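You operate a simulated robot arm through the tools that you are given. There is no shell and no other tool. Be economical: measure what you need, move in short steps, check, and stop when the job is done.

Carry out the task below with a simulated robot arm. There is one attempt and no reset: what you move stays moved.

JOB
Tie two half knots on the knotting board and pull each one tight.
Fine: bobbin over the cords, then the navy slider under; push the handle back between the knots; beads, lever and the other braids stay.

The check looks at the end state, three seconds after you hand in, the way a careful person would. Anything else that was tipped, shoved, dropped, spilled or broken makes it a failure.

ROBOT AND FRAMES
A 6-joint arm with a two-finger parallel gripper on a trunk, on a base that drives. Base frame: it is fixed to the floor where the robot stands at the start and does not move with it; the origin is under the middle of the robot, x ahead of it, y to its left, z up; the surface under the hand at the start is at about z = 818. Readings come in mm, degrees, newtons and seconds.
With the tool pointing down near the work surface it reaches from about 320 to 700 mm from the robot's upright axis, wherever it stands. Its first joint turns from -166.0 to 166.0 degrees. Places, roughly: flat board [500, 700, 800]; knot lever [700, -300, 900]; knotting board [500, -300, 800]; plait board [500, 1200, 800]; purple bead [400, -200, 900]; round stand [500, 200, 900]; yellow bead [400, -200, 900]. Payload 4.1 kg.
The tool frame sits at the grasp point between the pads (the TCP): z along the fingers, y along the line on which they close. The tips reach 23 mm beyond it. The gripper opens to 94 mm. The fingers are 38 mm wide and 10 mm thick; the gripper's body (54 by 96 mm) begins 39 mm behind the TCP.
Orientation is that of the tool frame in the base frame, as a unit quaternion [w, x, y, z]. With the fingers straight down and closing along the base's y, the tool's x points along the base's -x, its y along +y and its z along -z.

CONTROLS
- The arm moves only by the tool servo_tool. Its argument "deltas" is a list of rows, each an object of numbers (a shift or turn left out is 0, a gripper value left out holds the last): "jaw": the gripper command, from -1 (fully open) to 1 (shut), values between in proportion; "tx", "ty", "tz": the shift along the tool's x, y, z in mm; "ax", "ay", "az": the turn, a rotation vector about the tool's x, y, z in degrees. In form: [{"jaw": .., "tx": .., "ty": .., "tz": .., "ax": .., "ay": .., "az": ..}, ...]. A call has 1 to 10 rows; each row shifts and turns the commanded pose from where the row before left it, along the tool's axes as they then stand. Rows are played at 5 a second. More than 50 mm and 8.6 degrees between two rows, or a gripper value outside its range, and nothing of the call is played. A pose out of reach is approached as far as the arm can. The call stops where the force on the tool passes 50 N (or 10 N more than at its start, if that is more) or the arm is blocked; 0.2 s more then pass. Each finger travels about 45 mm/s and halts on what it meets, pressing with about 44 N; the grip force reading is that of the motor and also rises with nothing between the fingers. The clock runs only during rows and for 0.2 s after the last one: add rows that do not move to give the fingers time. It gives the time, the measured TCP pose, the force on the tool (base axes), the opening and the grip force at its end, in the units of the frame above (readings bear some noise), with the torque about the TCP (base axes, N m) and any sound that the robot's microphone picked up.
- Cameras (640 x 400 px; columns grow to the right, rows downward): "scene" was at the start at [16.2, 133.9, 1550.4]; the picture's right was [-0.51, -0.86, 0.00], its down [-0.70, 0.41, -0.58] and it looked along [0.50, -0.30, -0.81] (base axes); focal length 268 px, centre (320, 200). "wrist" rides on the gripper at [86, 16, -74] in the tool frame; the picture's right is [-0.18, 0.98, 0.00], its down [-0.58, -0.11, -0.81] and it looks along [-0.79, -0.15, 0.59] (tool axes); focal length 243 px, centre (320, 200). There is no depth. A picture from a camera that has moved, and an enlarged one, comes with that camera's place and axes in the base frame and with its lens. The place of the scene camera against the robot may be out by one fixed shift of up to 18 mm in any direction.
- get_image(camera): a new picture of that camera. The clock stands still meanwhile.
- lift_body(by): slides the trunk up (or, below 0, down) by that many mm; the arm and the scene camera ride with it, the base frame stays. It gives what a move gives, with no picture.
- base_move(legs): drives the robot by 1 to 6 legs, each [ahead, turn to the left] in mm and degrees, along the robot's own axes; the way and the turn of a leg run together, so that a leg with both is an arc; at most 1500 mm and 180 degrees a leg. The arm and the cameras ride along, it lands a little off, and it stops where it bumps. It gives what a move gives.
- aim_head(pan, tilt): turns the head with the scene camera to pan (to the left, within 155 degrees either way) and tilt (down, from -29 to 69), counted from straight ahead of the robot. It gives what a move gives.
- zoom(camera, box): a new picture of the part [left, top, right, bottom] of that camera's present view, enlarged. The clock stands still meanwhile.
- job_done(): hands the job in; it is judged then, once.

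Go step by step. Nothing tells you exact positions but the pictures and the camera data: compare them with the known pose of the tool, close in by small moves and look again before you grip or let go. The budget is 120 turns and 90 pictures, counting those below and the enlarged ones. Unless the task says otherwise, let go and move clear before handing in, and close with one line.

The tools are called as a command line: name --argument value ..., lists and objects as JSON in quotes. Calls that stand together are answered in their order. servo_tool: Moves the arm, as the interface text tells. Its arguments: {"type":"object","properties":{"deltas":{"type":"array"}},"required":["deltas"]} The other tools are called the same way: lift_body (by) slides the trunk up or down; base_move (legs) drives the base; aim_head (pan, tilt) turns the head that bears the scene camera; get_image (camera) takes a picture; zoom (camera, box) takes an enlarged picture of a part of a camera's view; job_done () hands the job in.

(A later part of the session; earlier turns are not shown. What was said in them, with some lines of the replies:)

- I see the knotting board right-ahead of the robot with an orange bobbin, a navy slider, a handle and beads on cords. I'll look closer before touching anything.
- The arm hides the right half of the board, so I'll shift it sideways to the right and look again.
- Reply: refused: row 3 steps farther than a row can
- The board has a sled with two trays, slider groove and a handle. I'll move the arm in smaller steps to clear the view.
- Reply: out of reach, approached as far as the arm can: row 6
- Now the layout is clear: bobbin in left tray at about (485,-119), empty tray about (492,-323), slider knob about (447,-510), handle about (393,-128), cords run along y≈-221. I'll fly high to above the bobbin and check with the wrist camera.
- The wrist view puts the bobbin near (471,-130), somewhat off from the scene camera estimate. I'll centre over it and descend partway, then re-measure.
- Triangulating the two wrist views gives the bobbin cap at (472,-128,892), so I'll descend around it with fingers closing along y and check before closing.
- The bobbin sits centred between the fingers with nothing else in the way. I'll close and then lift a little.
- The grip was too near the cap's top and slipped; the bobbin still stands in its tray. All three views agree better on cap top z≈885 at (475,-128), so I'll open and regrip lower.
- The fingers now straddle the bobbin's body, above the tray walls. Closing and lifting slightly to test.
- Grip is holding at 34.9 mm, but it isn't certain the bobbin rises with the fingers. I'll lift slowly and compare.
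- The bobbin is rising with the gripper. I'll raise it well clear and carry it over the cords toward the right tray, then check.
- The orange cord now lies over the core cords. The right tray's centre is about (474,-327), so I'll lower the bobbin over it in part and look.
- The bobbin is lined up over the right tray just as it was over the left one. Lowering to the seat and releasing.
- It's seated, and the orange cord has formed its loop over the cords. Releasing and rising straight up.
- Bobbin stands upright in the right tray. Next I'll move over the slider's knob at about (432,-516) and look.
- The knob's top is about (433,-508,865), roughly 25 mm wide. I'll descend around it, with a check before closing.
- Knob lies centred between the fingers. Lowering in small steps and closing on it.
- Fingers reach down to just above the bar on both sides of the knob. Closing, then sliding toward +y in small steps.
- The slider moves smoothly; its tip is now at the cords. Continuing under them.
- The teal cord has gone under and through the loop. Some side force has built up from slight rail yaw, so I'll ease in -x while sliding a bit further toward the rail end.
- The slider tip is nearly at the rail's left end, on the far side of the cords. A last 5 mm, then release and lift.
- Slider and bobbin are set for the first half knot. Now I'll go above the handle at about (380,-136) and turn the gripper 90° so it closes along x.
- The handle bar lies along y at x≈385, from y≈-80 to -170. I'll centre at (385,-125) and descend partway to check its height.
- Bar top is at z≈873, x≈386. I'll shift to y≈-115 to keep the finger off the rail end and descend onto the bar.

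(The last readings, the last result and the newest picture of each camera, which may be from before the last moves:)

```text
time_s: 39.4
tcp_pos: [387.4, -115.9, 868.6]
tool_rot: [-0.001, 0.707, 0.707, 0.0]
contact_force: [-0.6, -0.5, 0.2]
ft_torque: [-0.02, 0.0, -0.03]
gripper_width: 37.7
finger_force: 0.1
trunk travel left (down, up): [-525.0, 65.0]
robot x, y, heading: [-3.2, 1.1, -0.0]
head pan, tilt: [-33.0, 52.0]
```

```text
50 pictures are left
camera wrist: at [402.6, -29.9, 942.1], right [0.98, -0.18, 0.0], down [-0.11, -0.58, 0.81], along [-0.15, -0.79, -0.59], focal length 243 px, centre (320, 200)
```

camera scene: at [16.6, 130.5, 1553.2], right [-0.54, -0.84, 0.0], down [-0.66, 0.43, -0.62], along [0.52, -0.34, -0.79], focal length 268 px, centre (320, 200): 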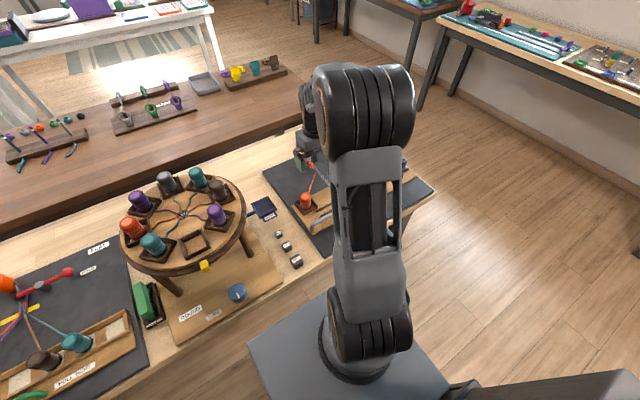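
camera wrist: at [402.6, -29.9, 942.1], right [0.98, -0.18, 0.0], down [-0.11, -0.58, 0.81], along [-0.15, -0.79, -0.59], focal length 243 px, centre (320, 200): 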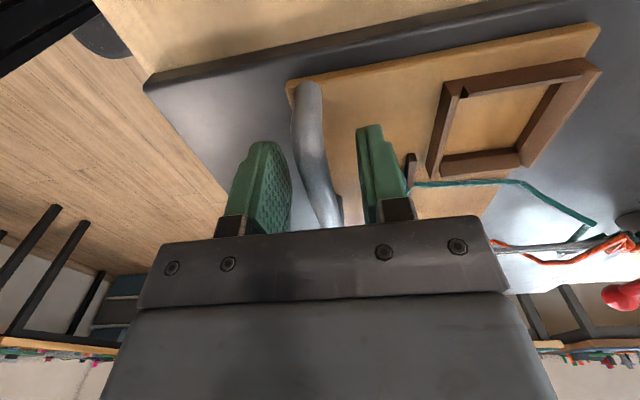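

The bar runs between the fingers. I'll align by 3°, close on it, then pull toward the robot gently.

servo_tool --deltas '[{"az": 3}, {"jaw": 1}, {}, {}, {}, {}]'

servo_tool --deltas '[{"ty": -4}, {"ty": -5}, {"ty": -5}, {"ty": -5}, {}]'

get_image --camera "wrist"

get_image --camera "scene"

```text
time_s: 40.8
tcp_pos: [386.1, -115.6, 868.3]
tool_rot: [0.001, 0.725, 0.689, 0.0]
contact_force: [-6.6, 0.3, -2.2]
ft_torque: [-0.09, 0.28, 1.99]
gripper_width: 15.7
finger_force: 45.1
trunk travel left (down, up): [-525.0, 65.0]
robot x, y, heading: [-1.2, 0.6, -0.0]
head pan, tilt: [-33.0, 52.0]
```

```text
time_s: 42.0
tcp_pos: [368.8, -115.5, 868.1]
tool_rot: [0.001, 0.725, 0.689, 0.001]
contact_force: [2.7, -8.4, -5.4]
ft_torque: [-1.21, 0.01, 1.8]
gripper_width: 16.1
finger_force: 45.1
trunk travel left (down, up): [-525.0, 65.0]
robot x, y, heading: [0.4, 0.4, -0.3]
head pan, tilt: [-33.0, 52.0]
```

```text
49 pictures are left
camera wrist: at [388.9, -30.7, 942.2], right [0.97, -0.24, 0.0], down [-0.14, -0.57, 0.81], along [-0.19, -0.78, -0.59], focal length 243 px, centre (320, 200)
```

wrist: 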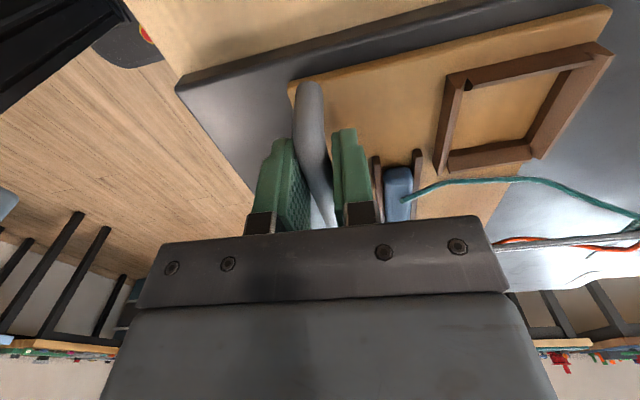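

```text
48 pictures are left
camera scene: at [17.0, 129.1, 1553.3], right [-0.55, -0.84, 0.0], down [-0.66, 0.43, -0.62], along [0.52, -0.34, -0.79], focal length 268 px, centre (320, 200)
```

scene: 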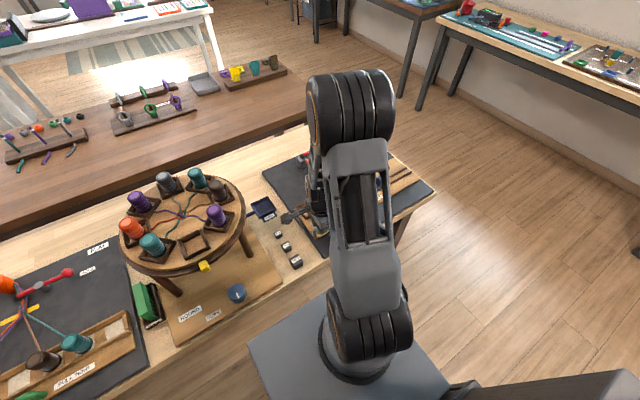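

The sled is following, but side force and torque show my 3° alignment was the wrong way (board is turned slightly the other way). I'll correct the yaw and continue pulling.

servo_tool --deltas '[{"az": -2}, {"az": -2, "tx": -1}, {}]'

servo_tool --deltas '[{"ty": -4}, {"ty": -4}, {"ty": -4}, {"ty": -4}, {}]'

zoom --camera "scene" --box '[260, 140, 440, 260]'

```text
time_s: 42.8
tcp_pos: [367.6, -115.3, 867.8]
tool_rot: [-0.001, 0.703, 0.711, 0.0]
contact_force: [2.5, 0.5, -4.8]
ft_torque: [0.82, -0.2, -1.8]
gripper_width: 13.8
finger_force: 45.0
trunk travel left (down, up): [-525.0, 65.0]
robot x, y, heading: [2.0, 0.4, 0.1]
head pan, tilt: [-33.0, 52.0]
```

```text
time_s: 44.0
tcp_pos: [351.9, -115.0, 867.4]
tool_rot: [0.0, 0.701, 0.713, 0.001]
contact_force: [1.2, 9.1, -2.5]
ft_torque: [0.64, -0.13, -1.55]
gripper_width: 13.9
finger_force: 45.4
trunk travel left (down, up): [-525.0, 65.0]
robot x, y, heading: [1.6, 0.9, -0.1]
head pan, tilt: [-33.0, 52.0]
```

```text
3.33 times, centred on (350, 200) of scene
camera zoom: at [16.5, 131.2, 1553.1], right [-0.54, -0.84, 0.0], down [-0.66, 0.43, -0.62], along [0.52, -0.34, -0.79], focal length 894 px, centre (220, 200)
```

zoom: 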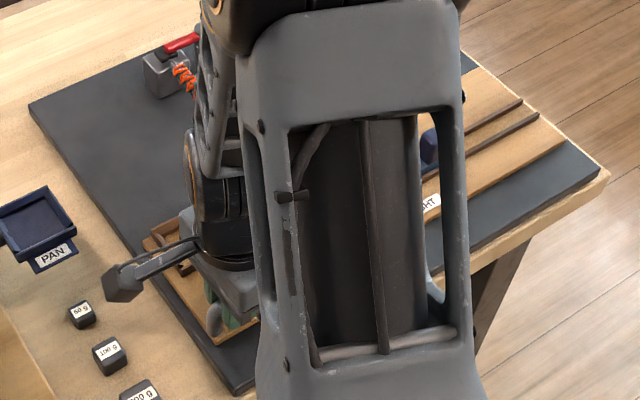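

Sled has moved about 34 mm with low force. I'll ease the yaw back 2° and keep pulling gently until a stop or tension appears.

servo_tool --deltas '[{"az": 2, "tx": 1}, {"ty": -4}, {"ty": -4}, {"ty": -4}, {}]'

get_image --camera "wrist"

```text
time_s: 45.2
tcp_pos: [341.3, -116.2, 868.2]
tool_rot: [0.001, 0.714, 0.7, 0.001]
contact_force: [6.9, -2.7, -2.4]
ft_torque: [0.33, 0.17, 1.69]
gripper_width: 14.4
finger_force: 44.5
trunk travel left (down, up): [-525.0, 65.0]
robot x, y, heading: [1.6, -0.1, 0.1]
head pan, tilt: [-33.0, 52.0]
```

```text
46 pictures are left
camera wrist: at [358.0, -29.9, 942.2], right [0.98, -0.2, 0.0], down [-0.12, -0.58, 0.81], along [-0.16, -0.79, -0.59], focal length 243 px, centre (320, 200)
```

wrist: 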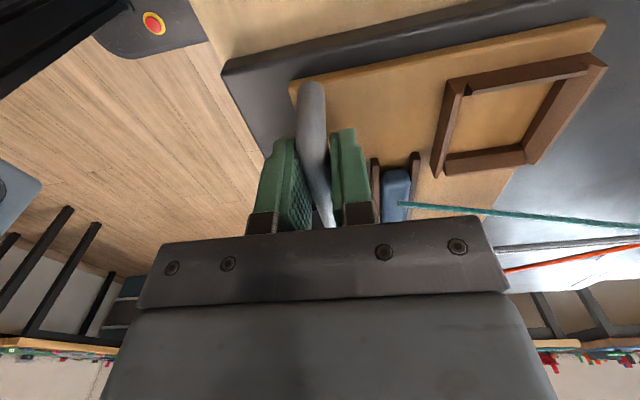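

Both cords are now straightening. Keep pulling in small steps while watching the force.

servo_tool --deltas '[{"ty": -3}, {"ty": -3}, {"ty": -3}, {}]'

get_image --camera "wrist"

```text
time_s: 46.1
tcp_pos: [341.4, -115.3, 867.7]
tool_rot: [0.008, 0.709, 0.705, 0.002]
contact_force: [18.7, 5.1, -27.6]
ft_torque: [-0.39, 0.02, 1.84]
gripper_width: 14.3
finger_force: 45.0
trunk travel left (down, up): [-525.0, 65.0]
robot x, y, heading: [0.8, 2.7, 0.4]
head pan, tilt: [-33.0, 52.0]
stopped in row 4: the force on the tool passed its limit at 52 N (the readings are from after the stop); the commanded pose is now the measured one
```

```text
45 pictures are left
camera wrist: at [355.8, -29.2, 941.9], right [0.98, -0.19, 0.02], down [-0.12, -0.57, 0.81], along [-0.14, -0.8, -0.59], focal length 243 px, centre (320, 200)
```

wrist: 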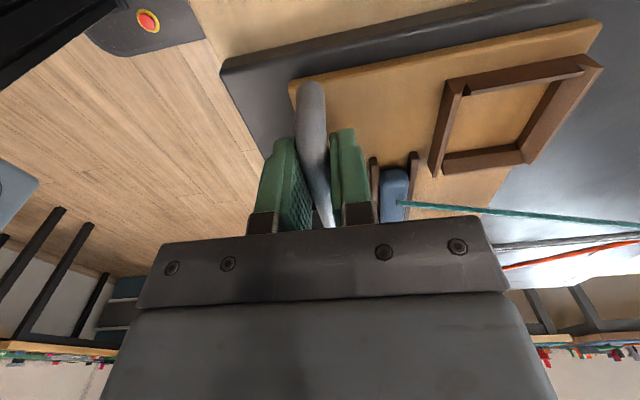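

The sled reached its stop (about 45 mm of travel) and the knot is tight. Now I'll push the handle back to where it was.

servo_tool --deltas '[{"ty": 5}, {"ty": 6}, {"ty": 6}, {"ty": 6}, {"ty": 6}, {"ty": 6}, {}]'

servo_tool --deltas '[{"ty": 4}, {"ty": 3}, {"ty": 2}, {"ty": 1}, {}]'

get_image --camera "wrist"

```text
time_s: 47.7
tcp_pos: [373.2, -116.3, 867.6]
tool_rot: [0.006, 0.713, 0.702, 0.002]
contact_force: [-1.4, 11.9, -43.1]
ft_torque: [0.14, 0.16, 1.68]
gripper_width: 14.5
finger_force: 44.9
trunk travel left (down, up): [-525.0, 65.0]
robot x, y, heading: [4.3, -3.4, 0.2]
head pan, tilt: [-33.0, 52.0]
```

```text
time_s: 48.9
tcp_pos: [383.7, -115.2, 869.4]
tool_rot: [0.006, 0.713, 0.702, 0.003]
contact_force: [-0.3, 13.1, -35.9]
ft_torque: [0.35, 0.12, 1.6]
gripper_width: 14.3
finger_force: 45.6
trunk travel left (down, up): [-525.0, 65.0]
robot x, y, heading: [0.2, 5.2, 0.4]
head pan, tilt: [-33.0, 52.0]
```

```text
44 pictures are left
camera wrist: at [399.3, -29.6, 943.4], right [0.98, -0.2, 0.01], down [-0.13, -0.57, 0.81], along [-0.15, -0.79, -0.59], focal length 243 px, centre (320, 200)
```

wrist: 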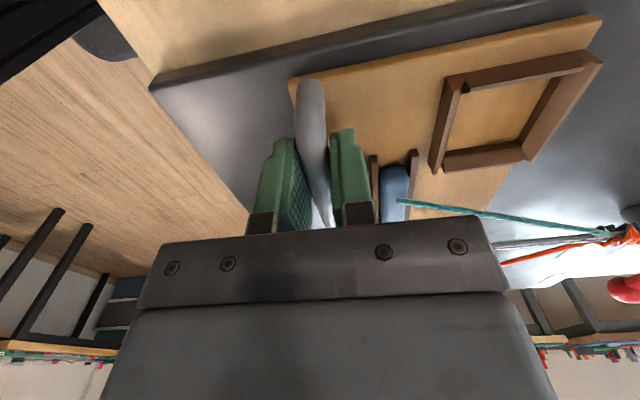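

The handle is nearly back; upward strain has built up, so I'll ease down a bit and push the last few millimetres.

servo_tool --deltas '[{"tz": 1.5}, {"ty": 2}, {"ty": 1.5}, {}]'

```text
time_s: 49.9
tcp_pos: [386.7, -115.4, 868.1]
tool_rot: [0.008, 0.712, 0.702, 0.003]
contact_force: [-1.0, 12.1, -1.7]
ft_torque: [0.09, 0.16, 1.64]
gripper_width: 14.2
finger_force: 44.8
trunk travel left (down, up): [-525.0, 65.0]
robot x, y, heading: [2.8, -4.4, 0.0]
head pan, tilt: [-33.0, 52.0]
```

The handle is at its start position (x≈386.5). Releasing and lifting to look at the knot.

servo_tool --deltas '[{"jaw": 0.2}, {}, {}, {"tz": -20}, {"tz": -30}, {"tz": -40}, {"tz": -20, "tx": 20}, {"tx": 40}, {"tx": 40}, {"tx": 40}]'

zoom --camera "scene" --box '[260, 130, 420, 250]'

get_image --camera "wrist"

```text
time_s: 52.1
tcp_pos: [385.9, 25.3, 977.9]
tool_rot: [0.007, 0.713, 0.701, 0.002]
contact_force: [0.8, -0.1, -0.5]
ft_torque: [0.05, -0.01, 0.01]
gripper_width: 37.4
finger_force: 0.0
trunk travel left (down, up): [-525.0, 65.0]
robot x, y, heading: [0.4, 0.8, 0.0]
head pan, tilt: [-33.0, 52.0]
```

```text
3.33 times, centred on (340, 190) of scene
camera zoom: at [16.7, 130.7, 1553.2], right [-0.54, -0.84, 0.0], down [-0.66, 0.43, -0.62], along [0.52, -0.33, -0.79], focal length 894 px, centre (253, 233)
```

zoom: 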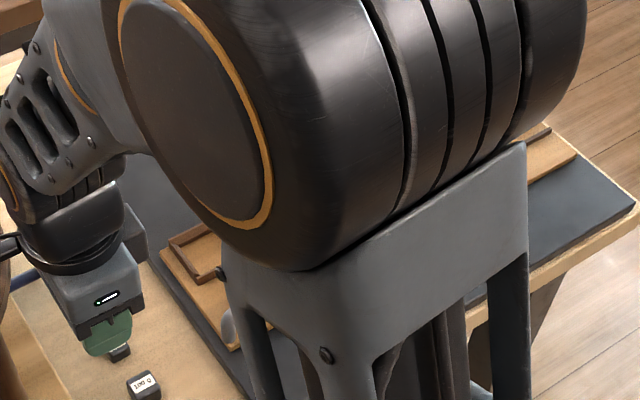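

```text
42 pictures are left
camera wrist: at [402.3, 111.9, 1051.8], right [0.98, -0.2, 0.01], down [-0.13, -0.58, 0.81], along [-0.15, -0.79, -0.59], focal length 243 px, centre (320, 200)
```

wrist: 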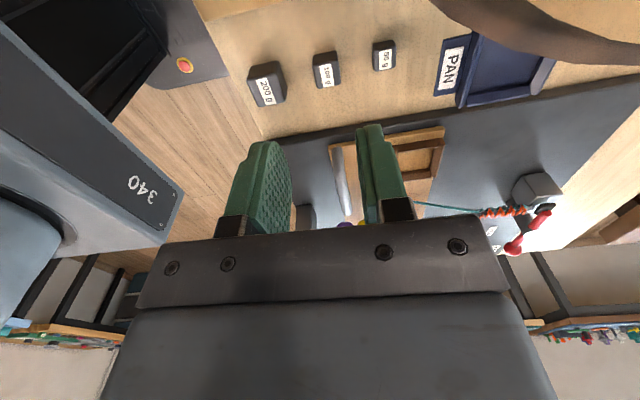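

I'm swinging back over the board to re-grip the bobbin, levelling the small residual tilt and turning the gripper back.

servo_tool --deltas '[{"ax": 0.7, "ay": 0.4, "tx": -35}, {"tx": -45, "ty": 8}, {"tx": -45, "ty": 12}, {"tx": -45, "ty": 12}, {"tx": -45, "ty": 12}, {"tx": -45, "ty": 12}, {"tx": -45, "ty": 12}, {"tx": -45, "ty": 12}, {"ty": 8}]'

servo_tool --deltas '[{"az": -8.5}, {"az": -8.5}, {"az": -8.5}, {"az": -8.5}, {"az": -8.5}, {"az": -8.5}, {"az": -8.5}, {"az": -8.5}, {"az": -8.5}, {"az": -8.5}]'

servo_tool --deltas '[{"az": -6}, {"jaw": -1}, {}, {}, {}]'

get_image --camera "wrist"

zoom --camera "scene" --box '[260, 130, 420, 250]'

```text
time_s: 54.1
tcp_pos: [468.5, -326.6, 977.0]
tool_rot: [0.0, 0.713, 0.702, 0.001]
contact_force: [-0.1, 0.5, 0.1]
ft_torque: [0.03, 0.01, -0.05]
gripper_width: 37.5
finger_force: 0.0
trunk travel left (down, up): [-525.0, 65.0]
robot x, y, heading: [3.0, 6.4, 0.2]
head pan, tilt: [-33.0, 52.0]
```

```text
time_s: 56.3
tcp_pos: [468.8, -326.6, 978.1]
tool_rot: [0.002, 0.049, 0.999, 0.001]
contact_force: [-0.2, -0.7, -0.1]
ft_torque: [0.0, 0.01, -0.01]
gripper_width: 37.7
finger_force: 0.0
trunk travel left (down, up): [-525.0, 65.0]
robot x, y, heading: [0.9, 0.6, 0.2]
head pan, tilt: [-33.0, 52.0]
```

```text
time_s: 57.5
tcp_pos: [469.9, -327.2, 977.2]
tool_rot: [0.001, -0.003, 1.0, 0.001]
contact_force: [0.3, -0.2, -0.5]
ft_torque: [0.0, -0.01, 0.02]
gripper_width: 94.1
finger_force: 0.0
trunk travel left (down, up): [-525.0, 65.0]
robot x, y, heading: [1.0, 2.9, 0.0]
head pan, tilt: [-33.0, 52.0]
```

```text
41 pictures are left
camera wrist: at [381.6, -311.8, 1052.0], right [0.18, 0.98, 0.0], down [0.58, -0.11, 0.81], along [0.79, -0.14, -0.59], focal length 243 px, centre (320, 200)
```

wrist: 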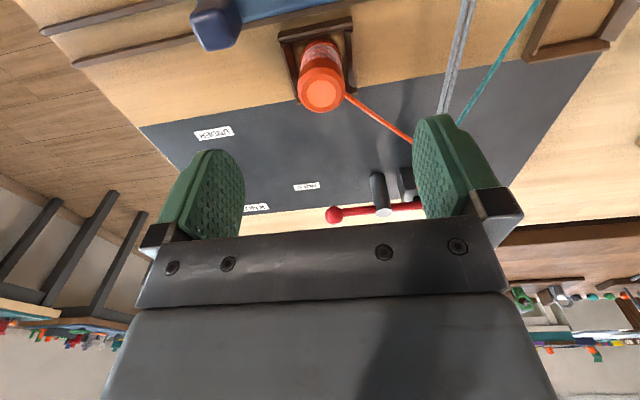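

```text
3.33 times, centred on (340, 190) of scene
camera zoom: at [16.7, 130.2, 1553.2], right [-0.54, -0.84, 0.0], down [-0.66, 0.43, -0.62], along [0.52, -0.33, -0.79], focal length 894 px, centre (253, 233)
```

zoom: 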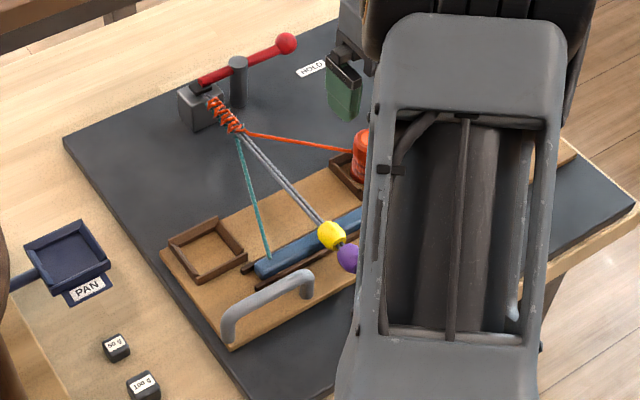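

The first half knot shows as a new twist and the handle is back. Bobbin's cap is at about (478,-329); I'll descend around it and check.

servo_tool --deltas '[{"tx": -5, "ty": -2, "tz": 30}, {"tz": 30}, {"tz": 25}, {"tz": 15}, {}]'

get_image --camera "wrist"

```text
time_s: 58.7
tcp_pos: [475.0, -329.0, 877.4]
tool_rot: [0.001, -0.002, 1.0, 0.001]
contact_force: [0.2, 0.1, 0.1]
ft_torque: [0.0, 0.02, 0.02]
gripper_width: 93.9
finger_force: 0.0
trunk travel left (down, up): [-525.0, 65.0]
robot x, y, heading: [-2.8, 2.9, 0.1]
head pan, tilt: [-33.0, 52.0]
```

```text
39 pictures are left
camera wrist: at [386.9, -313.4, 951.0], right [0.18, 0.98, 0.0], down [0.58, -0.11, 0.81], along [0.79, -0.14, -0.59], focal length 243 px, centre (320, 200)
```

wrist: 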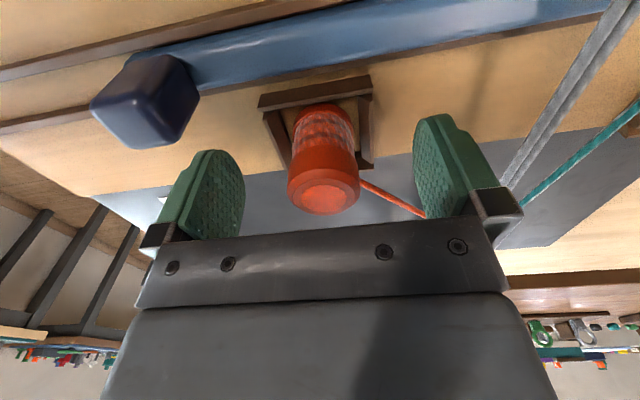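

Well centred, with the knob clear of the fingers. Closing and lifting slowly.

servo_tool --deltas '[{"jaw": 1}, {}, {}, {}, {}, {}, {"tz": -3}, {"tz": -5}, {"tz": -7}, {}]'

get_image --camera "wrist"

```text
time_s: 60.9
tcp_pos: [473.8, -327.2, 891.8]
tool_rot: [0.002, -0.001, 1.0, 0.001]
contact_force: [0.5, 0.1, -0.6]
ft_torque: [0.03, 0.02, -0.03]
gripper_width: 34.5
finger_force: 43.5
trunk travel left (down, up): [-525.0, 65.0]
robot x, y, heading: [4.4, 0.9, 0.1]
head pan, tilt: [-33.0, 52.0]
```

```text
38 pictures are left
camera wrist: at [387.0, -313.6, 966.5], right [0.18, 0.98, 0.0], down [0.58, -0.11, 0.81], along [0.79, -0.14, -0.59], focal length 243 px, centre (320, 200)
```

wrist: 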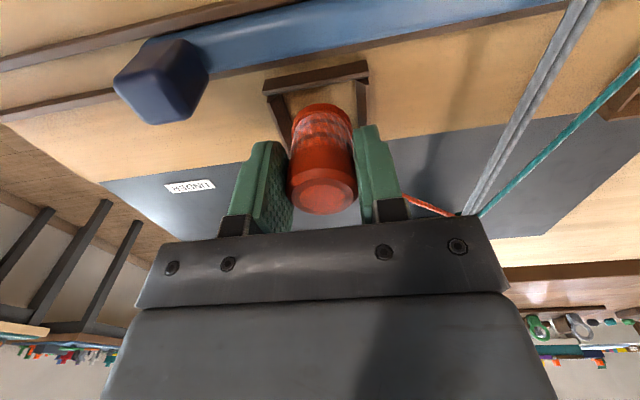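

The bobbin is held. Carrying it high back over the cords to above the left tray.

servo_tool --deltas '[{"tz": -15}, {"tz": -20}, {"tz": -20}, {"tz": -15}, {"ty": 25}, {"ty": 30}, {"ty": 30}, {"ty": 30}, {"ty": 30}, {"ty": 27}]'

servo_tool --deltas '[{"ty": 27}, {}, {"tz": 20}, {"tz": 20}, {"tz": 10}, {}]'

get_image --camera "wrist"

```text
time_s: 63.1
tcp_pos: [473.8, -156.2, 962.3]
tool_rot: [0.001, -0.002, 1.0, 0.001]
contact_force: [-0.5, 0.0, -0.4]
ft_torque: [0.03, 0.01, -0.03]
gripper_width: 34.7
finger_force: 43.8
trunk travel left (down, up): [-525.0, 65.0]
robot x, y, heading: [-1.7, 0.7, 0.1]
head pan, tilt: [-33.0, 52.0]
```

```text
time_s: 64.5
tcp_pos: [474.0, -129.9, 913.6]
tool_rot: [0.001, -0.002, 1.0, 0.001]
contact_force: [-0.2, -0.3, -0.9]
ft_torque: [-0.01, 0.01, 0.01]
gripper_width: 34.6
finger_force: 43.8
trunk travel left (down, up): [-525.0, 65.0]
robot x, y, heading: [0.5, 2.4, 0.4]
head pan, tilt: [-33.0, 52.0]
```

```text
37 pictures are left
camera wrist: at [386.5, -114.3, 986.5], right [0.18, 0.98, 0.0], down [0.58, -0.11, 0.81], along [0.79, -0.15, -0.59], focal length 243 px, centre (320, 200)
```

wrist: 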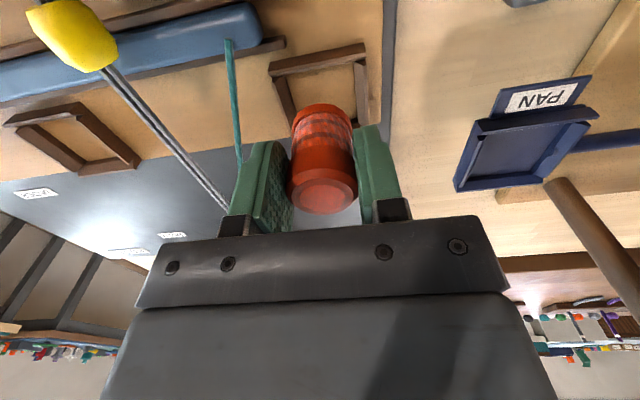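

Lined up with the left tray. Lowering to the seat, 1 mm correction in y.

servo_tool --deltas '[{"ty": 1, "tx": -1, "tz": 12}, {"tz": 10}, {"tz": 8}, {"tz": 4}, {"tz": 2}, {}]'

get_image --camera "wrist"

```text
time_s: 65.9
tcp_pos: [474.1, -129.0, 877.1]
tool_rot: [0.001, -0.002, 1.0, 0.001]
contact_force: [-0.9, -1.0, 4.1]
ft_torque: [-0.1, 0.04, 0.02]
gripper_width: 34.8
finger_force: 44.0
trunk travel left (down, up): [-525.0, 65.0]
robot x, y, heading: [-0.5, -2.3, 0.2]
head pan, tilt: [-33.0, 52.0]
```

```text
36 pictures are left
camera wrist: at [387.3, -113.5, 951.4], right [0.18, 0.98, 0.0], down [0.58, -0.11, 0.81], along [0.79, -0.15, -0.59], focal length 243 px, centre (320, 200)
```

wrist: 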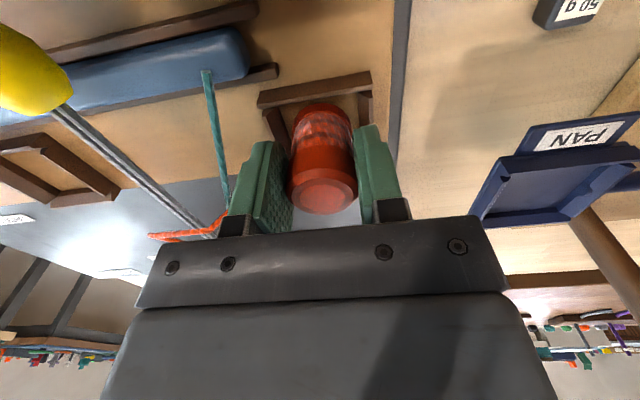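

Seated (light contact) and the second loop has formed. Releasing and rising, then heading toward the slider knob.

servo_tool --deltas '[{"jaw": 0}, {}, {}, {}, {"tz": -15}, {"tz": -25}, {"tz": -35}, {"tz": -25}, {}]'

get_image --camera "wrist"

servo_tool --deltas '[{"tx": 7, "ty": -44}, {"tx": 7, "ty": -44}, {"tx": 7, "ty": -44}, {"tx": 7, "ty": -44}, {"tx": 7, "ty": -44}, {"tx": 6, "ty": -38}, {}]'

get_image --camera "wrist"

zoom --camera "scene" --box '[260, 130, 420, 250]'

```text
time_s: 67.9
tcp_pos: [476.0, -127.4, 976.8]
tool_rot: [0.001, -0.002, 1.0, 0.0]
contact_force: [0.5, 0.2, -1.0]
ft_torque: [0.0, -0.03, 0.03]
gripper_width: 47.0
finger_force: 0.0
trunk travel left (down, up): [-525.0, 65.0]
robot x, y, heading: [3.9, 1.5, -0.2]
head pan, tilt: [-33.0, 52.0]
```

```text
35 pictures are left
camera wrist: at [387.6, -113.7, 1050.8], right [0.18, 0.98, 0.0], down [0.58, -0.11, 0.81], along [0.79, -0.15, -0.59], focal length 243 px, centre (320, 200)
```

wrist: 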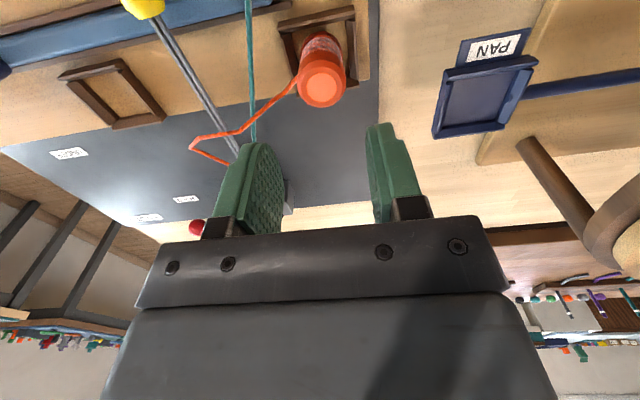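

```text
time_s: 69.5
tcp_pos: [434.7, -388.8, 975.5]
tool_rot: [0.001, -0.001, 1.0, 0.002]
contact_force: [0.3, 0.5, 0.1]
ft_torque: [0.03, 0.0, 0.0]
gripper_width: 47.0
finger_force: 0.0
trunk travel left (down, up): [-525.0, 65.0]
robot x, y, heading: [0.8, 2.3, -0.1]
head pan, tilt: [-33.0, 52.0]
```

```text
34 pictures are left
camera wrist: at [346.8, -372.7, 1050.4], right [0.18, 0.98, 0.0], down [0.58, -0.11, 0.81], along [0.79, -0.14, -0.59], focal length 243 px, centre (320, 200)
```

wrist: 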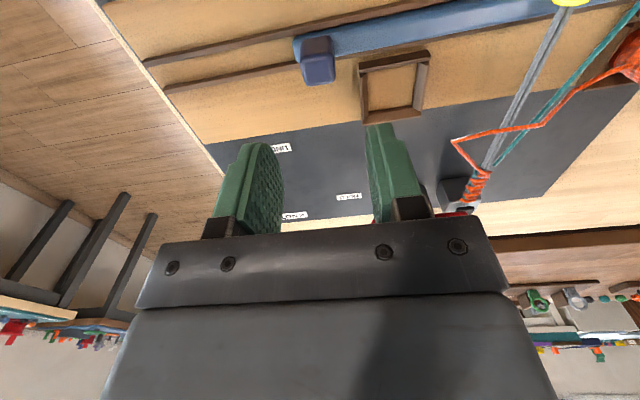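

```text
3.33 times, centred on (340, 190) of scene
camera zoom: at [16.7, 130.1, 1553.2], right [-0.54, -0.84, 0.0], down [-0.66, 0.43, -0.62], along [0.52, -0.33, -0.79], focal length 894 px, centre (253, 233)
```

zoom: 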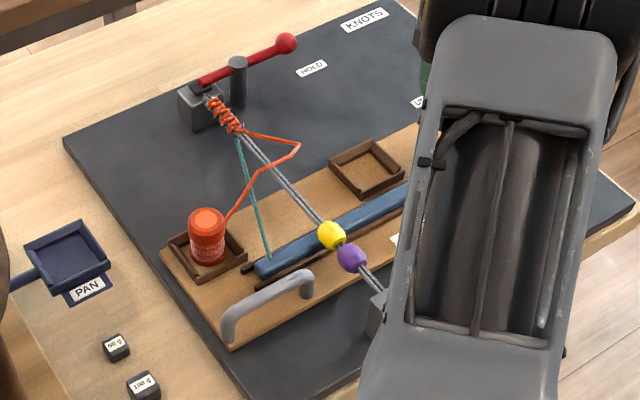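

Bobbin stands in the left tray with the orange loop to the right. The knob is right below; descending onto it.

servo_tool --deltas '[{"tz": 30, "tx": 1}, {"tz": 30}, {"tz": 25}, {"tz": 12}, {"tz": 6}, {}]'

get_image --camera "wrist"

```text
time_s: 70.9
tcp_pos: [432.1, -386.3, 873.4]
tool_rot: [0.0, -0.002, 1.0, 0.001]
contact_force: [0.3, -0.7, 0.1]
ft_torque: [-0.01, 0.02, 0.03]
gripper_width: 46.9
finger_force: 0.1
trunk travel left (down, up): [-525.0, 65.0]
robot x, y, heading: [0.7, -1.7, -0.0]
head pan, tilt: [-33.0, 52.0]
```

```text
32 pictures are left
camera wrist: at [345.8, -371.2, 947.2], right [0.18, 0.98, 0.0], down [0.58, -0.11, 0.81], along [0.79, -0.15, -0.59], focal length 243 px, centre (320, 200)
```

wrist: 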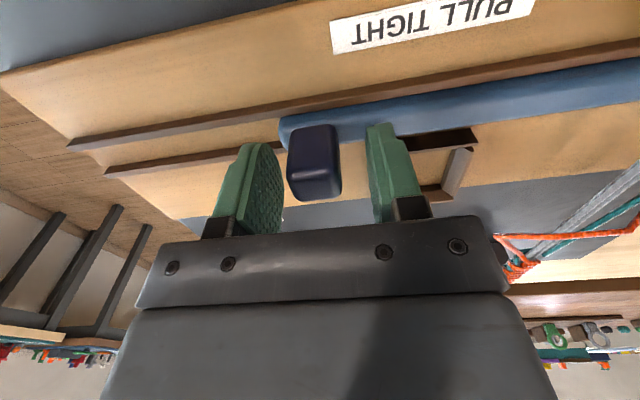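

Knob is between the fingers. Closing and sliding the bar back to the right under the cords.

servo_tool --deltas '[{"jaw": 1}, {}, {}, {}, {}]'

servo_tool --deltas '[{"ty": -5}, {"ty": -10, "tx": -0.15}, {"ty": -10, "tx": -0.15}, {"ty": -10, "tx": -0.15}, {"ty": -10, "tx": -0.15}, {"ty": -10, "tx": -0.15}, {"ty": -5}, {}]'

zoom --camera "scene" --box '[260, 130, 420, 250]'

```text
time_s: 72.1
tcp_pos: [432.6, -386.9, 873.9]
tool_rot: [0.0, -0.002, 1.0, 0.001]
contact_force: [0.6, -8.7, -0.3]
ft_torque: [-0.4, -0.28, 0.24]
gripper_width: 23.8
finger_force: 44.7
trunk travel left (down, up): [-525.0, 65.0]
robot x, y, heading: [-0.4, -0.7, 0.2]
head pan, tilt: [-33.0, 52.0]
```

```text
time_s: 73.9
tcp_pos: [433.6, -447.2, 874.2]
tool_rot: [0.0, -0.001, 1.0, 0.001]
contact_force: [-3.0, 0.0, -7.6]
ft_torque: [-0.34, 0.29, 0.23]
gripper_width: 23.6
finger_force: 45.1
trunk travel left (down, up): [-525.0, 65.0]
robot x, y, heading: [2.3, -0.4, 0.2]
head pan, tilt: [-33.0, 52.0]
```

```text
3.33 times, centred on (340, 190) of scene
camera zoom: at [17.0, 129.6, 1553.2], right [-0.54, -0.84, 0.0], down [-0.66, 0.43, -0.62], along [0.52, -0.33, -0.79], focal length 894 px, centre (253, 233)
```

zoom: 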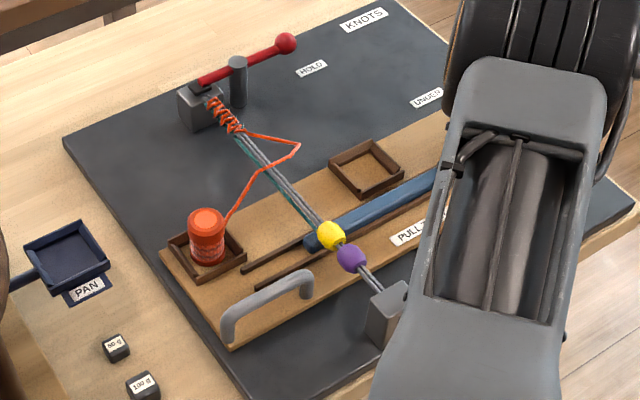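

The tip is just passing under the cords. Continuing the remaining ~60 mm to the original right-hand position.

servo_tool --deltas '[{"ty": -10, "tz": 0.5}, {"ty": -10, "tx": 0.2}, {"ty": -10}, {"ty": -10}, {"ty": -10}, {"ty": -8}, {}]'

zoom --camera "scene" --box '[280, 130, 440, 250]'

```text
time_s: 75.5
tcp_pos: [433.4, -505.8, 872.4]
tool_rot: [0.001, -0.001, 1.0, 0.0]
contact_force: [-2.7, -1.2, 2.7]
ft_torque: [-0.07, 0.69, 0.11]
gripper_width: 23.4
finger_force: 45.3
trunk travel left (down, up): [-525.0, 65.0]
robot x, y, heading: [0.7, -0.8, 0.4]
head pan, tilt: [-33.0, 52.0]
```

```text
3.33 times, centred on (360, 190) of scene
camera zoom: at [16.4, 130.2, 1553.3], right [-0.54, -0.84, 0.0], down [-0.66, 0.43, -0.62], along [0.52, -0.33, -0.79], focal length 894 px, centre (187, 233)
```

zoom: 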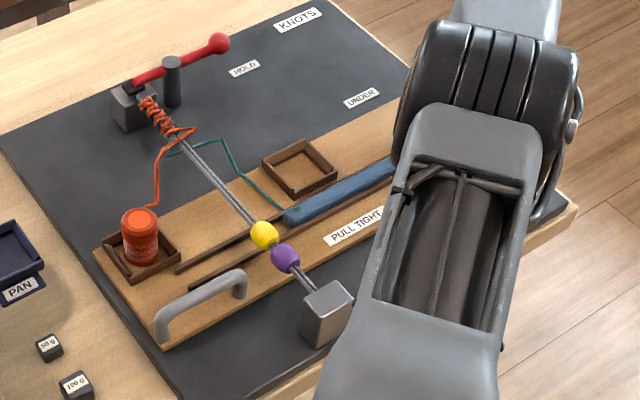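

The second knot is formed on both sides. Releasing the knob, lifting, and returning to the handle.

servo_tool --deltas '[{"jaw": 0.2}, {}, {}, {"tz": -15}, {"tz": -25}, {"tz": -35}, {"tz": -35}]'

servo_tool --deltas '[{"tx": 5, "ty": 43}, {"tx": 5, "ty": 43}, {"tx": 5, "ty": 43}, {"tx": 5, "ty": 43}, {"tx": 5, "ty": 43}, {"tx": 5, "ty": 43}, {"tx": 5, "ty": 43}, {"tx": 5, "ty": 43}, {"tx": 6, "ty": 45}, {}]'

servo_tool --deltas '[{"az": 8.3}, {"az": 8.3}, {"az": 8.3}, {"az": 8.3}, {"az": 8.3}, {"az": 8.3}, {"az": 8.3}, {"az": 8.3}, {"az": 8.3}, {"az": 8.3}]'

servo_tool --deltas '[{"az": 7.5}, {"tz": 35}, {"tz": 35}, {}]'

get_image --camera "wrist"

```text
time_s: 77.1
tcp_pos: [434.9, -505.4, 982.8]
tool_rot: [0.001, -0.002, 1.0, 0.001]
contact_force: [-0.1, -0.1, -0.2]
ft_torque: [0.01, -0.01, 0.01]
gripper_width: 37.5
finger_force: 0.0
trunk travel left (down, up): [-525.0, 65.0]
robot x, y, heading: [1.3, -0.9, 0.2]
head pan, tilt: [-33.0, 52.0]
```

```text
time_s: 79.3
tcp_pos: [386.5, -115.7, 983.9]
tool_rot: [0.001, -0.001, 1.0, 0.0]
contact_force: [-0.3, 0.3, 1.1]
ft_torque: [-0.02, -0.03, 0.0]
gripper_width: 37.7
finger_force: 0.1
trunk travel left (down, up): [-525.0, 65.0]
robot x, y, heading: [1.1, -2.1, -0.2]
head pan, tilt: [-33.0, 52.0]
```

```text
time_s: 81.5
tcp_pos: [387.5, -116.4, 983.8]
tool_rot: [-0.001, 0.663, 0.749, 0.002]
contact_force: [0.0, 0.3, 1.1]
ft_torque: [0.02, 0.01, -0.04]
gripper_width: 37.5
finger_force: 0.1
trunk travel left (down, up): [-525.0, 65.0]
robot x, y, heading: [0.5, 0.5, 0.2]
head pan, tilt: [-33.0, 52.0]
```

```text
time_s: 82.5
tcp_pos: [387.2, -115.8, 912.8]
tool_rot: [0.0, 0.709, 0.705, 0.001]
contact_force: [0.5, 0.5, 0.1]
ft_torque: [-0.03, -0.02, -0.02]
gripper_width: 37.5
finger_force: 0.0
trunk travel left (down, up): [-525.0, 65.0]
robot x, y, heading: [3.8, 0.4, 0.1]
head pan, tilt: [-33.0, 52.0]
```

```text
29 pictures are left
camera wrist: at [402.9, -30.1, 987.8], right [0.98, -0.19, 0.0], down [-0.11, -0.58, 0.81], along [-0.15, -0.79, -0.59], focal length 243 px, centre (320, 200)
```

wrist: 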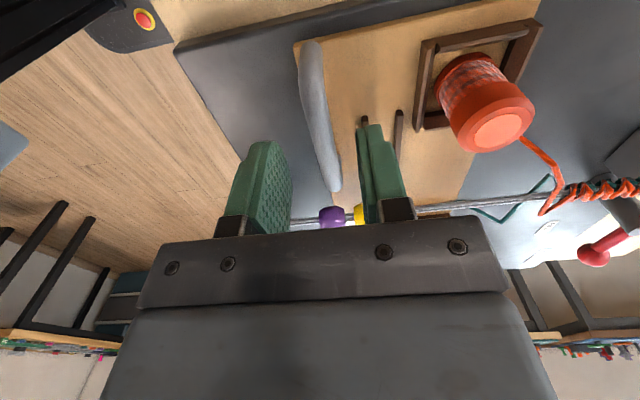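

The handle is between the fingers as before, and the bobbin is well clear. Descending, closing on the bar.

servo_tool --deltas '[{"tz": 18}, {"tz": 15}, {"tz": 8}, {"tz": 4}, {"jaw": 1}, {}, {}, {}, {}, {}]'

get_image --camera "wrist"

```text
time_s: 84.7
tcp_pos: [385.1, -115.2, 868.4]
tool_rot: [0.0, 0.708, 0.706, 0.0]
contact_force: [-5.6, -2.2, -5.7]
ft_torque: [-0.54, 0.05, 1.72]
gripper_width: 13.7
finger_force: 45.1
trunk travel left (down, up): [-525.0, 65.0]
robot x, y, heading: [-0.9, -0.3, -0.0]
head pan, tilt: [-33.0, 52.0]
```

```text
28 pictures are left
camera wrist: at [402.1, -30.1, 943.0], right [0.98, -0.19, 0.0], down [-0.11, -0.58, 0.81], along [-0.15, -0.79, -0.59], focal length 243 px, centre (320, 200)
```

wrist: 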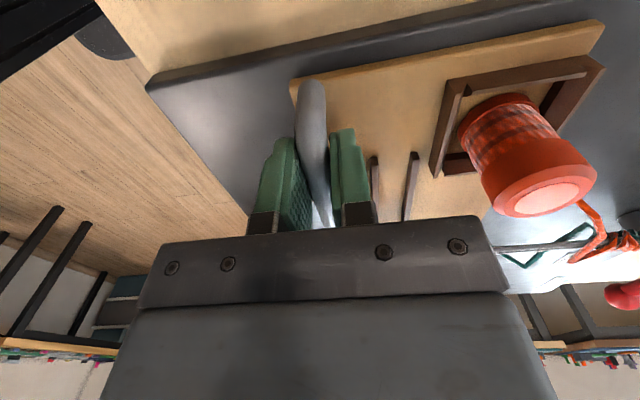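

Gripped. Pulling steadily toward the robot.

servo_tool --deltas '[{"ty": -4}, {"ty": -5}, {"ty": -5}, {"ty": -5}, {"ty": -5}, {"ty": -5}, {"ty": -5}, {}]'

servo_tool --deltas '[{"ty": -3}, {"ty": -3}, {"ty": -3}, {"ty": -2}, {"ty": -2}, {"ty": -2}, {}]'

get_image --camera "wrist"

```text
time_s: 86.5
tcp_pos: [353.3, -116.2, 869.9]
tool_rot: [0.001, 0.709, 0.705, 0.001]
contact_force: [2.1, 0.8, 15.5]
ft_torque: [0.32, 0.12, 1.52]
gripper_width: 13.9
finger_force: 45.4
trunk travel left (down, up): [-525.0, 65.0]
robot x, y, heading: [3.5, -0.7, 0.2]
head pan, tilt: [-33.0, 52.0]
```

```text
time_s: 88.1
tcp_pos: [339.5, -115.7, 868.9]
tool_rot: [0.003, 0.708, 0.706, 0.0]
contact_force: [23.7, 4.6, 12.2]
ft_torque: [0.29, -0.13, 1.58]
gripper_width: 13.7
finger_force: 45.5
trunk travel left (down, up): [-525.0, 65.0]
robot x, y, heading: [1.3, -1.9, 0.4]
head pan, tilt: [-33.0, 52.0]
```

```text
27 pictures are left
camera wrist: at [356.4, -30.1, 942.7], right [0.98, -0.19, 0.01], down [-0.12, -0.58, 0.81], along [-0.15, -0.79, -0.59], focal length 243 px, centre (320, 200)
```

wrist: 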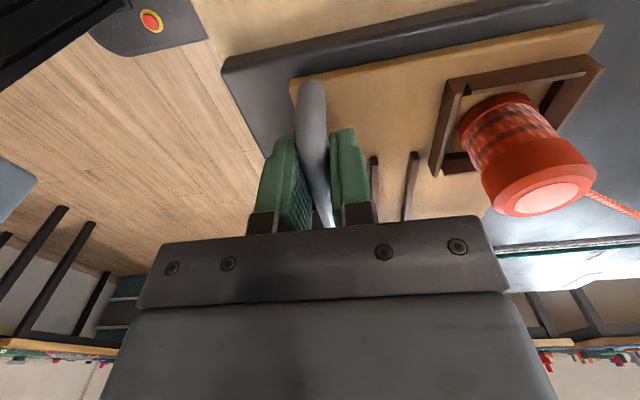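

At the stop with tension rising. One firm last pull, then I'll relax the strain.

servo_tool --deltas '[{"ty": -2}, {"ty": -2}, {}, {}]'

zoom --camera "scene" --box '[260, 130, 420, 250]'

```text
time_s: 89.0
tcp_pos: [340.1, -116.1, 867.4]
tool_rot: [0.007, 0.707, 0.707, 0.003]
contact_force: [16.5, 15.1, -13.1]
ft_torque: [0.51, -0.2, 1.05]
gripper_width: 13.9
finger_force: 44.5
trunk travel left (down, up): [-525.0, 65.0]
robot x, y, heading: [-1.8, 0.1, 0.8]
head pan, tilt: [-33.0, 52.0]
stopped in row 4: the force on the tool passed its limit at 50 N (the readings are from after the stop); the commanded pose is now the measured one
```

```text
3.33 times, centred on (340, 190) of scene
camera zoom: at [19.1, 131.8, 1552.5], right [-0.54, -0.84, 0.0], down [-0.67, 0.42, -0.61], along [0.52, -0.33, -0.79], focal length 894 px, centre (253, 233)
```

zoom: 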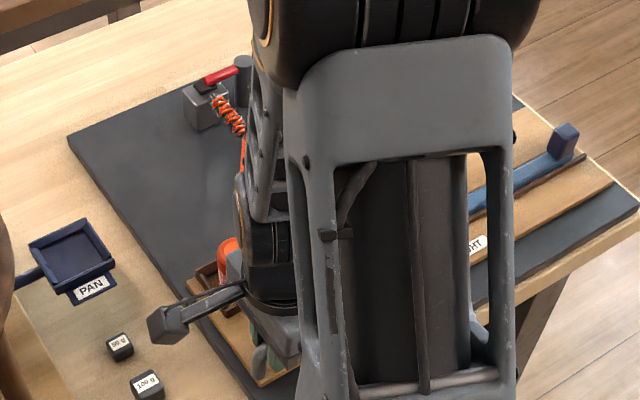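

The second knot is pulled tight. I'll open the fingers, rise straight up and retreat so I can inspect.

servo_tool --deltas '[{"tz": 0.5}, {"jaw": 0.2}, {}, {}, {"tz": -15}, {"tz": -25}, {"tz": -40}, {"tz": -40}, {"tz": -30}]'

servo_tool --deltas '[{"tx": -45, "ty": -2}, {"tx": -45, "ty": -2}, {"tx": -45, "ty": -2}, {"tx": -45, "ty": -2}, {"tx": -45, "ty": -2}, {"tx": -45, "ty": -2}, {"tx": -45, "ty": -2}, {"tx": -45, "ty": -2}, {"tx": -45, "ty": -2}, {}]'

zoom --camera "scene" --box '[260, 120, 440, 255]'

get_image --camera "scene"

zoom --camera "scene" --box '[290, 135, 370, 195]'

```text
time_s: 91.0
tcp_pos: [337.1, -116.2, 1019.7]
tool_rot: [0.006, 0.709, 0.705, 0.004]
contact_force: [-0.4, 0.1, -0.2]
ft_torque: [-0.01, 0.01, 0.0]
gripper_width: 37.7
finger_force: 0.2
trunk travel left (down, up): [-525.0, 65.0]
robot x, y, heading: [1.7, -2.2, 0.2]
head pan, tilt: [-33.0, 52.0]
```

```text
time_s: 93.2
tcp_pos: [316.6, -523.2, 1020.2]
tool_rot: [0.004, 0.709, 0.705, 0.004]
contact_force: [0.1, 0.2, 0.1]
ft_torque: [0.03, 0.02, 0.01]
gripper_width: 37.4
finger_force: 0.0
trunk travel left (down, up): [-525.0, 65.0]
robot x, y, heading: [1.0, -3.1, 0.4]
head pan, tilt: [-33.0, 52.0]
```

```text
2.96 times, centred on (350, 188) of scene
camera zoom: at [16.6, 130.1, 1553.2], right [-0.54, -0.84, 0.0], down [-0.66, 0.43, -0.62], along [0.52, -0.33, -0.79], focal length 795 px, centre (231, 237)
```

zoom: 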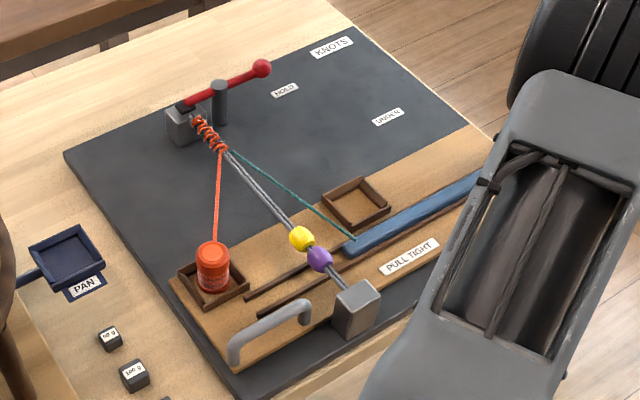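

```text
24 pictures are left
camera scene: at [16.6, 130.1, 1553.2], right [-0.54, -0.84, 0.0], down [-0.66, 0.43, -0.62], along [0.52, -0.33, -0.79], focal length 268 px, centre (320, 200)
```

scene: 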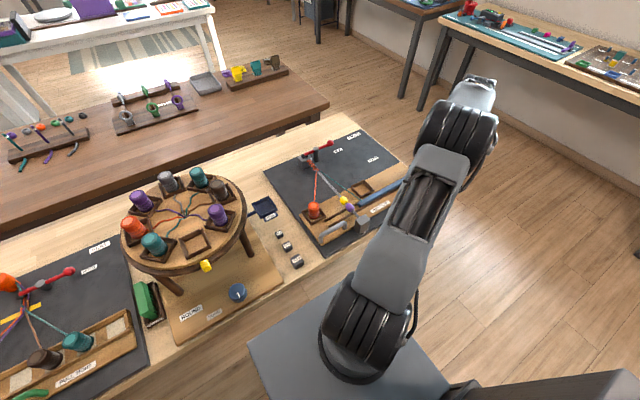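

```text
6.67 times, centred on (330, 165) of scene
camera zoom: at [16.6, 130.1, 1553.2], right [-0.54, -0.84, 0.0], down [-0.66, 0.43, -0.62], along [0.52, -0.33, -0.79], focal length 1789 px, centre (253, 433)
```

zoom: 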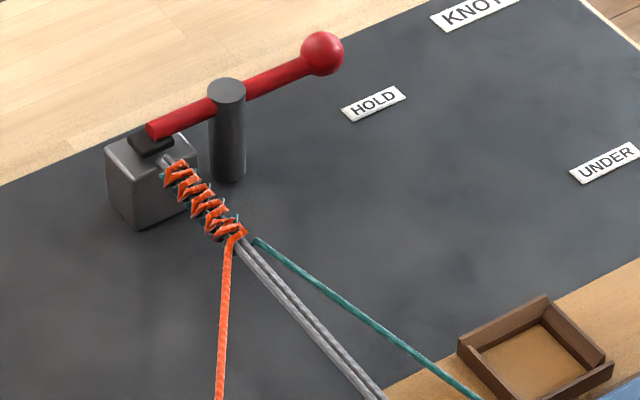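

Both half knots are tied and tight, everything else stands as before, and the arm is clear. Handing in.

job_done

```text
The job is handed in.
```

I tied two half knots on the knotting board and pulled each tight to the sled's stop, pushing the handle back between them. In the last pictures the beads, lever and other braids look undisturbed, and the arm is clear.
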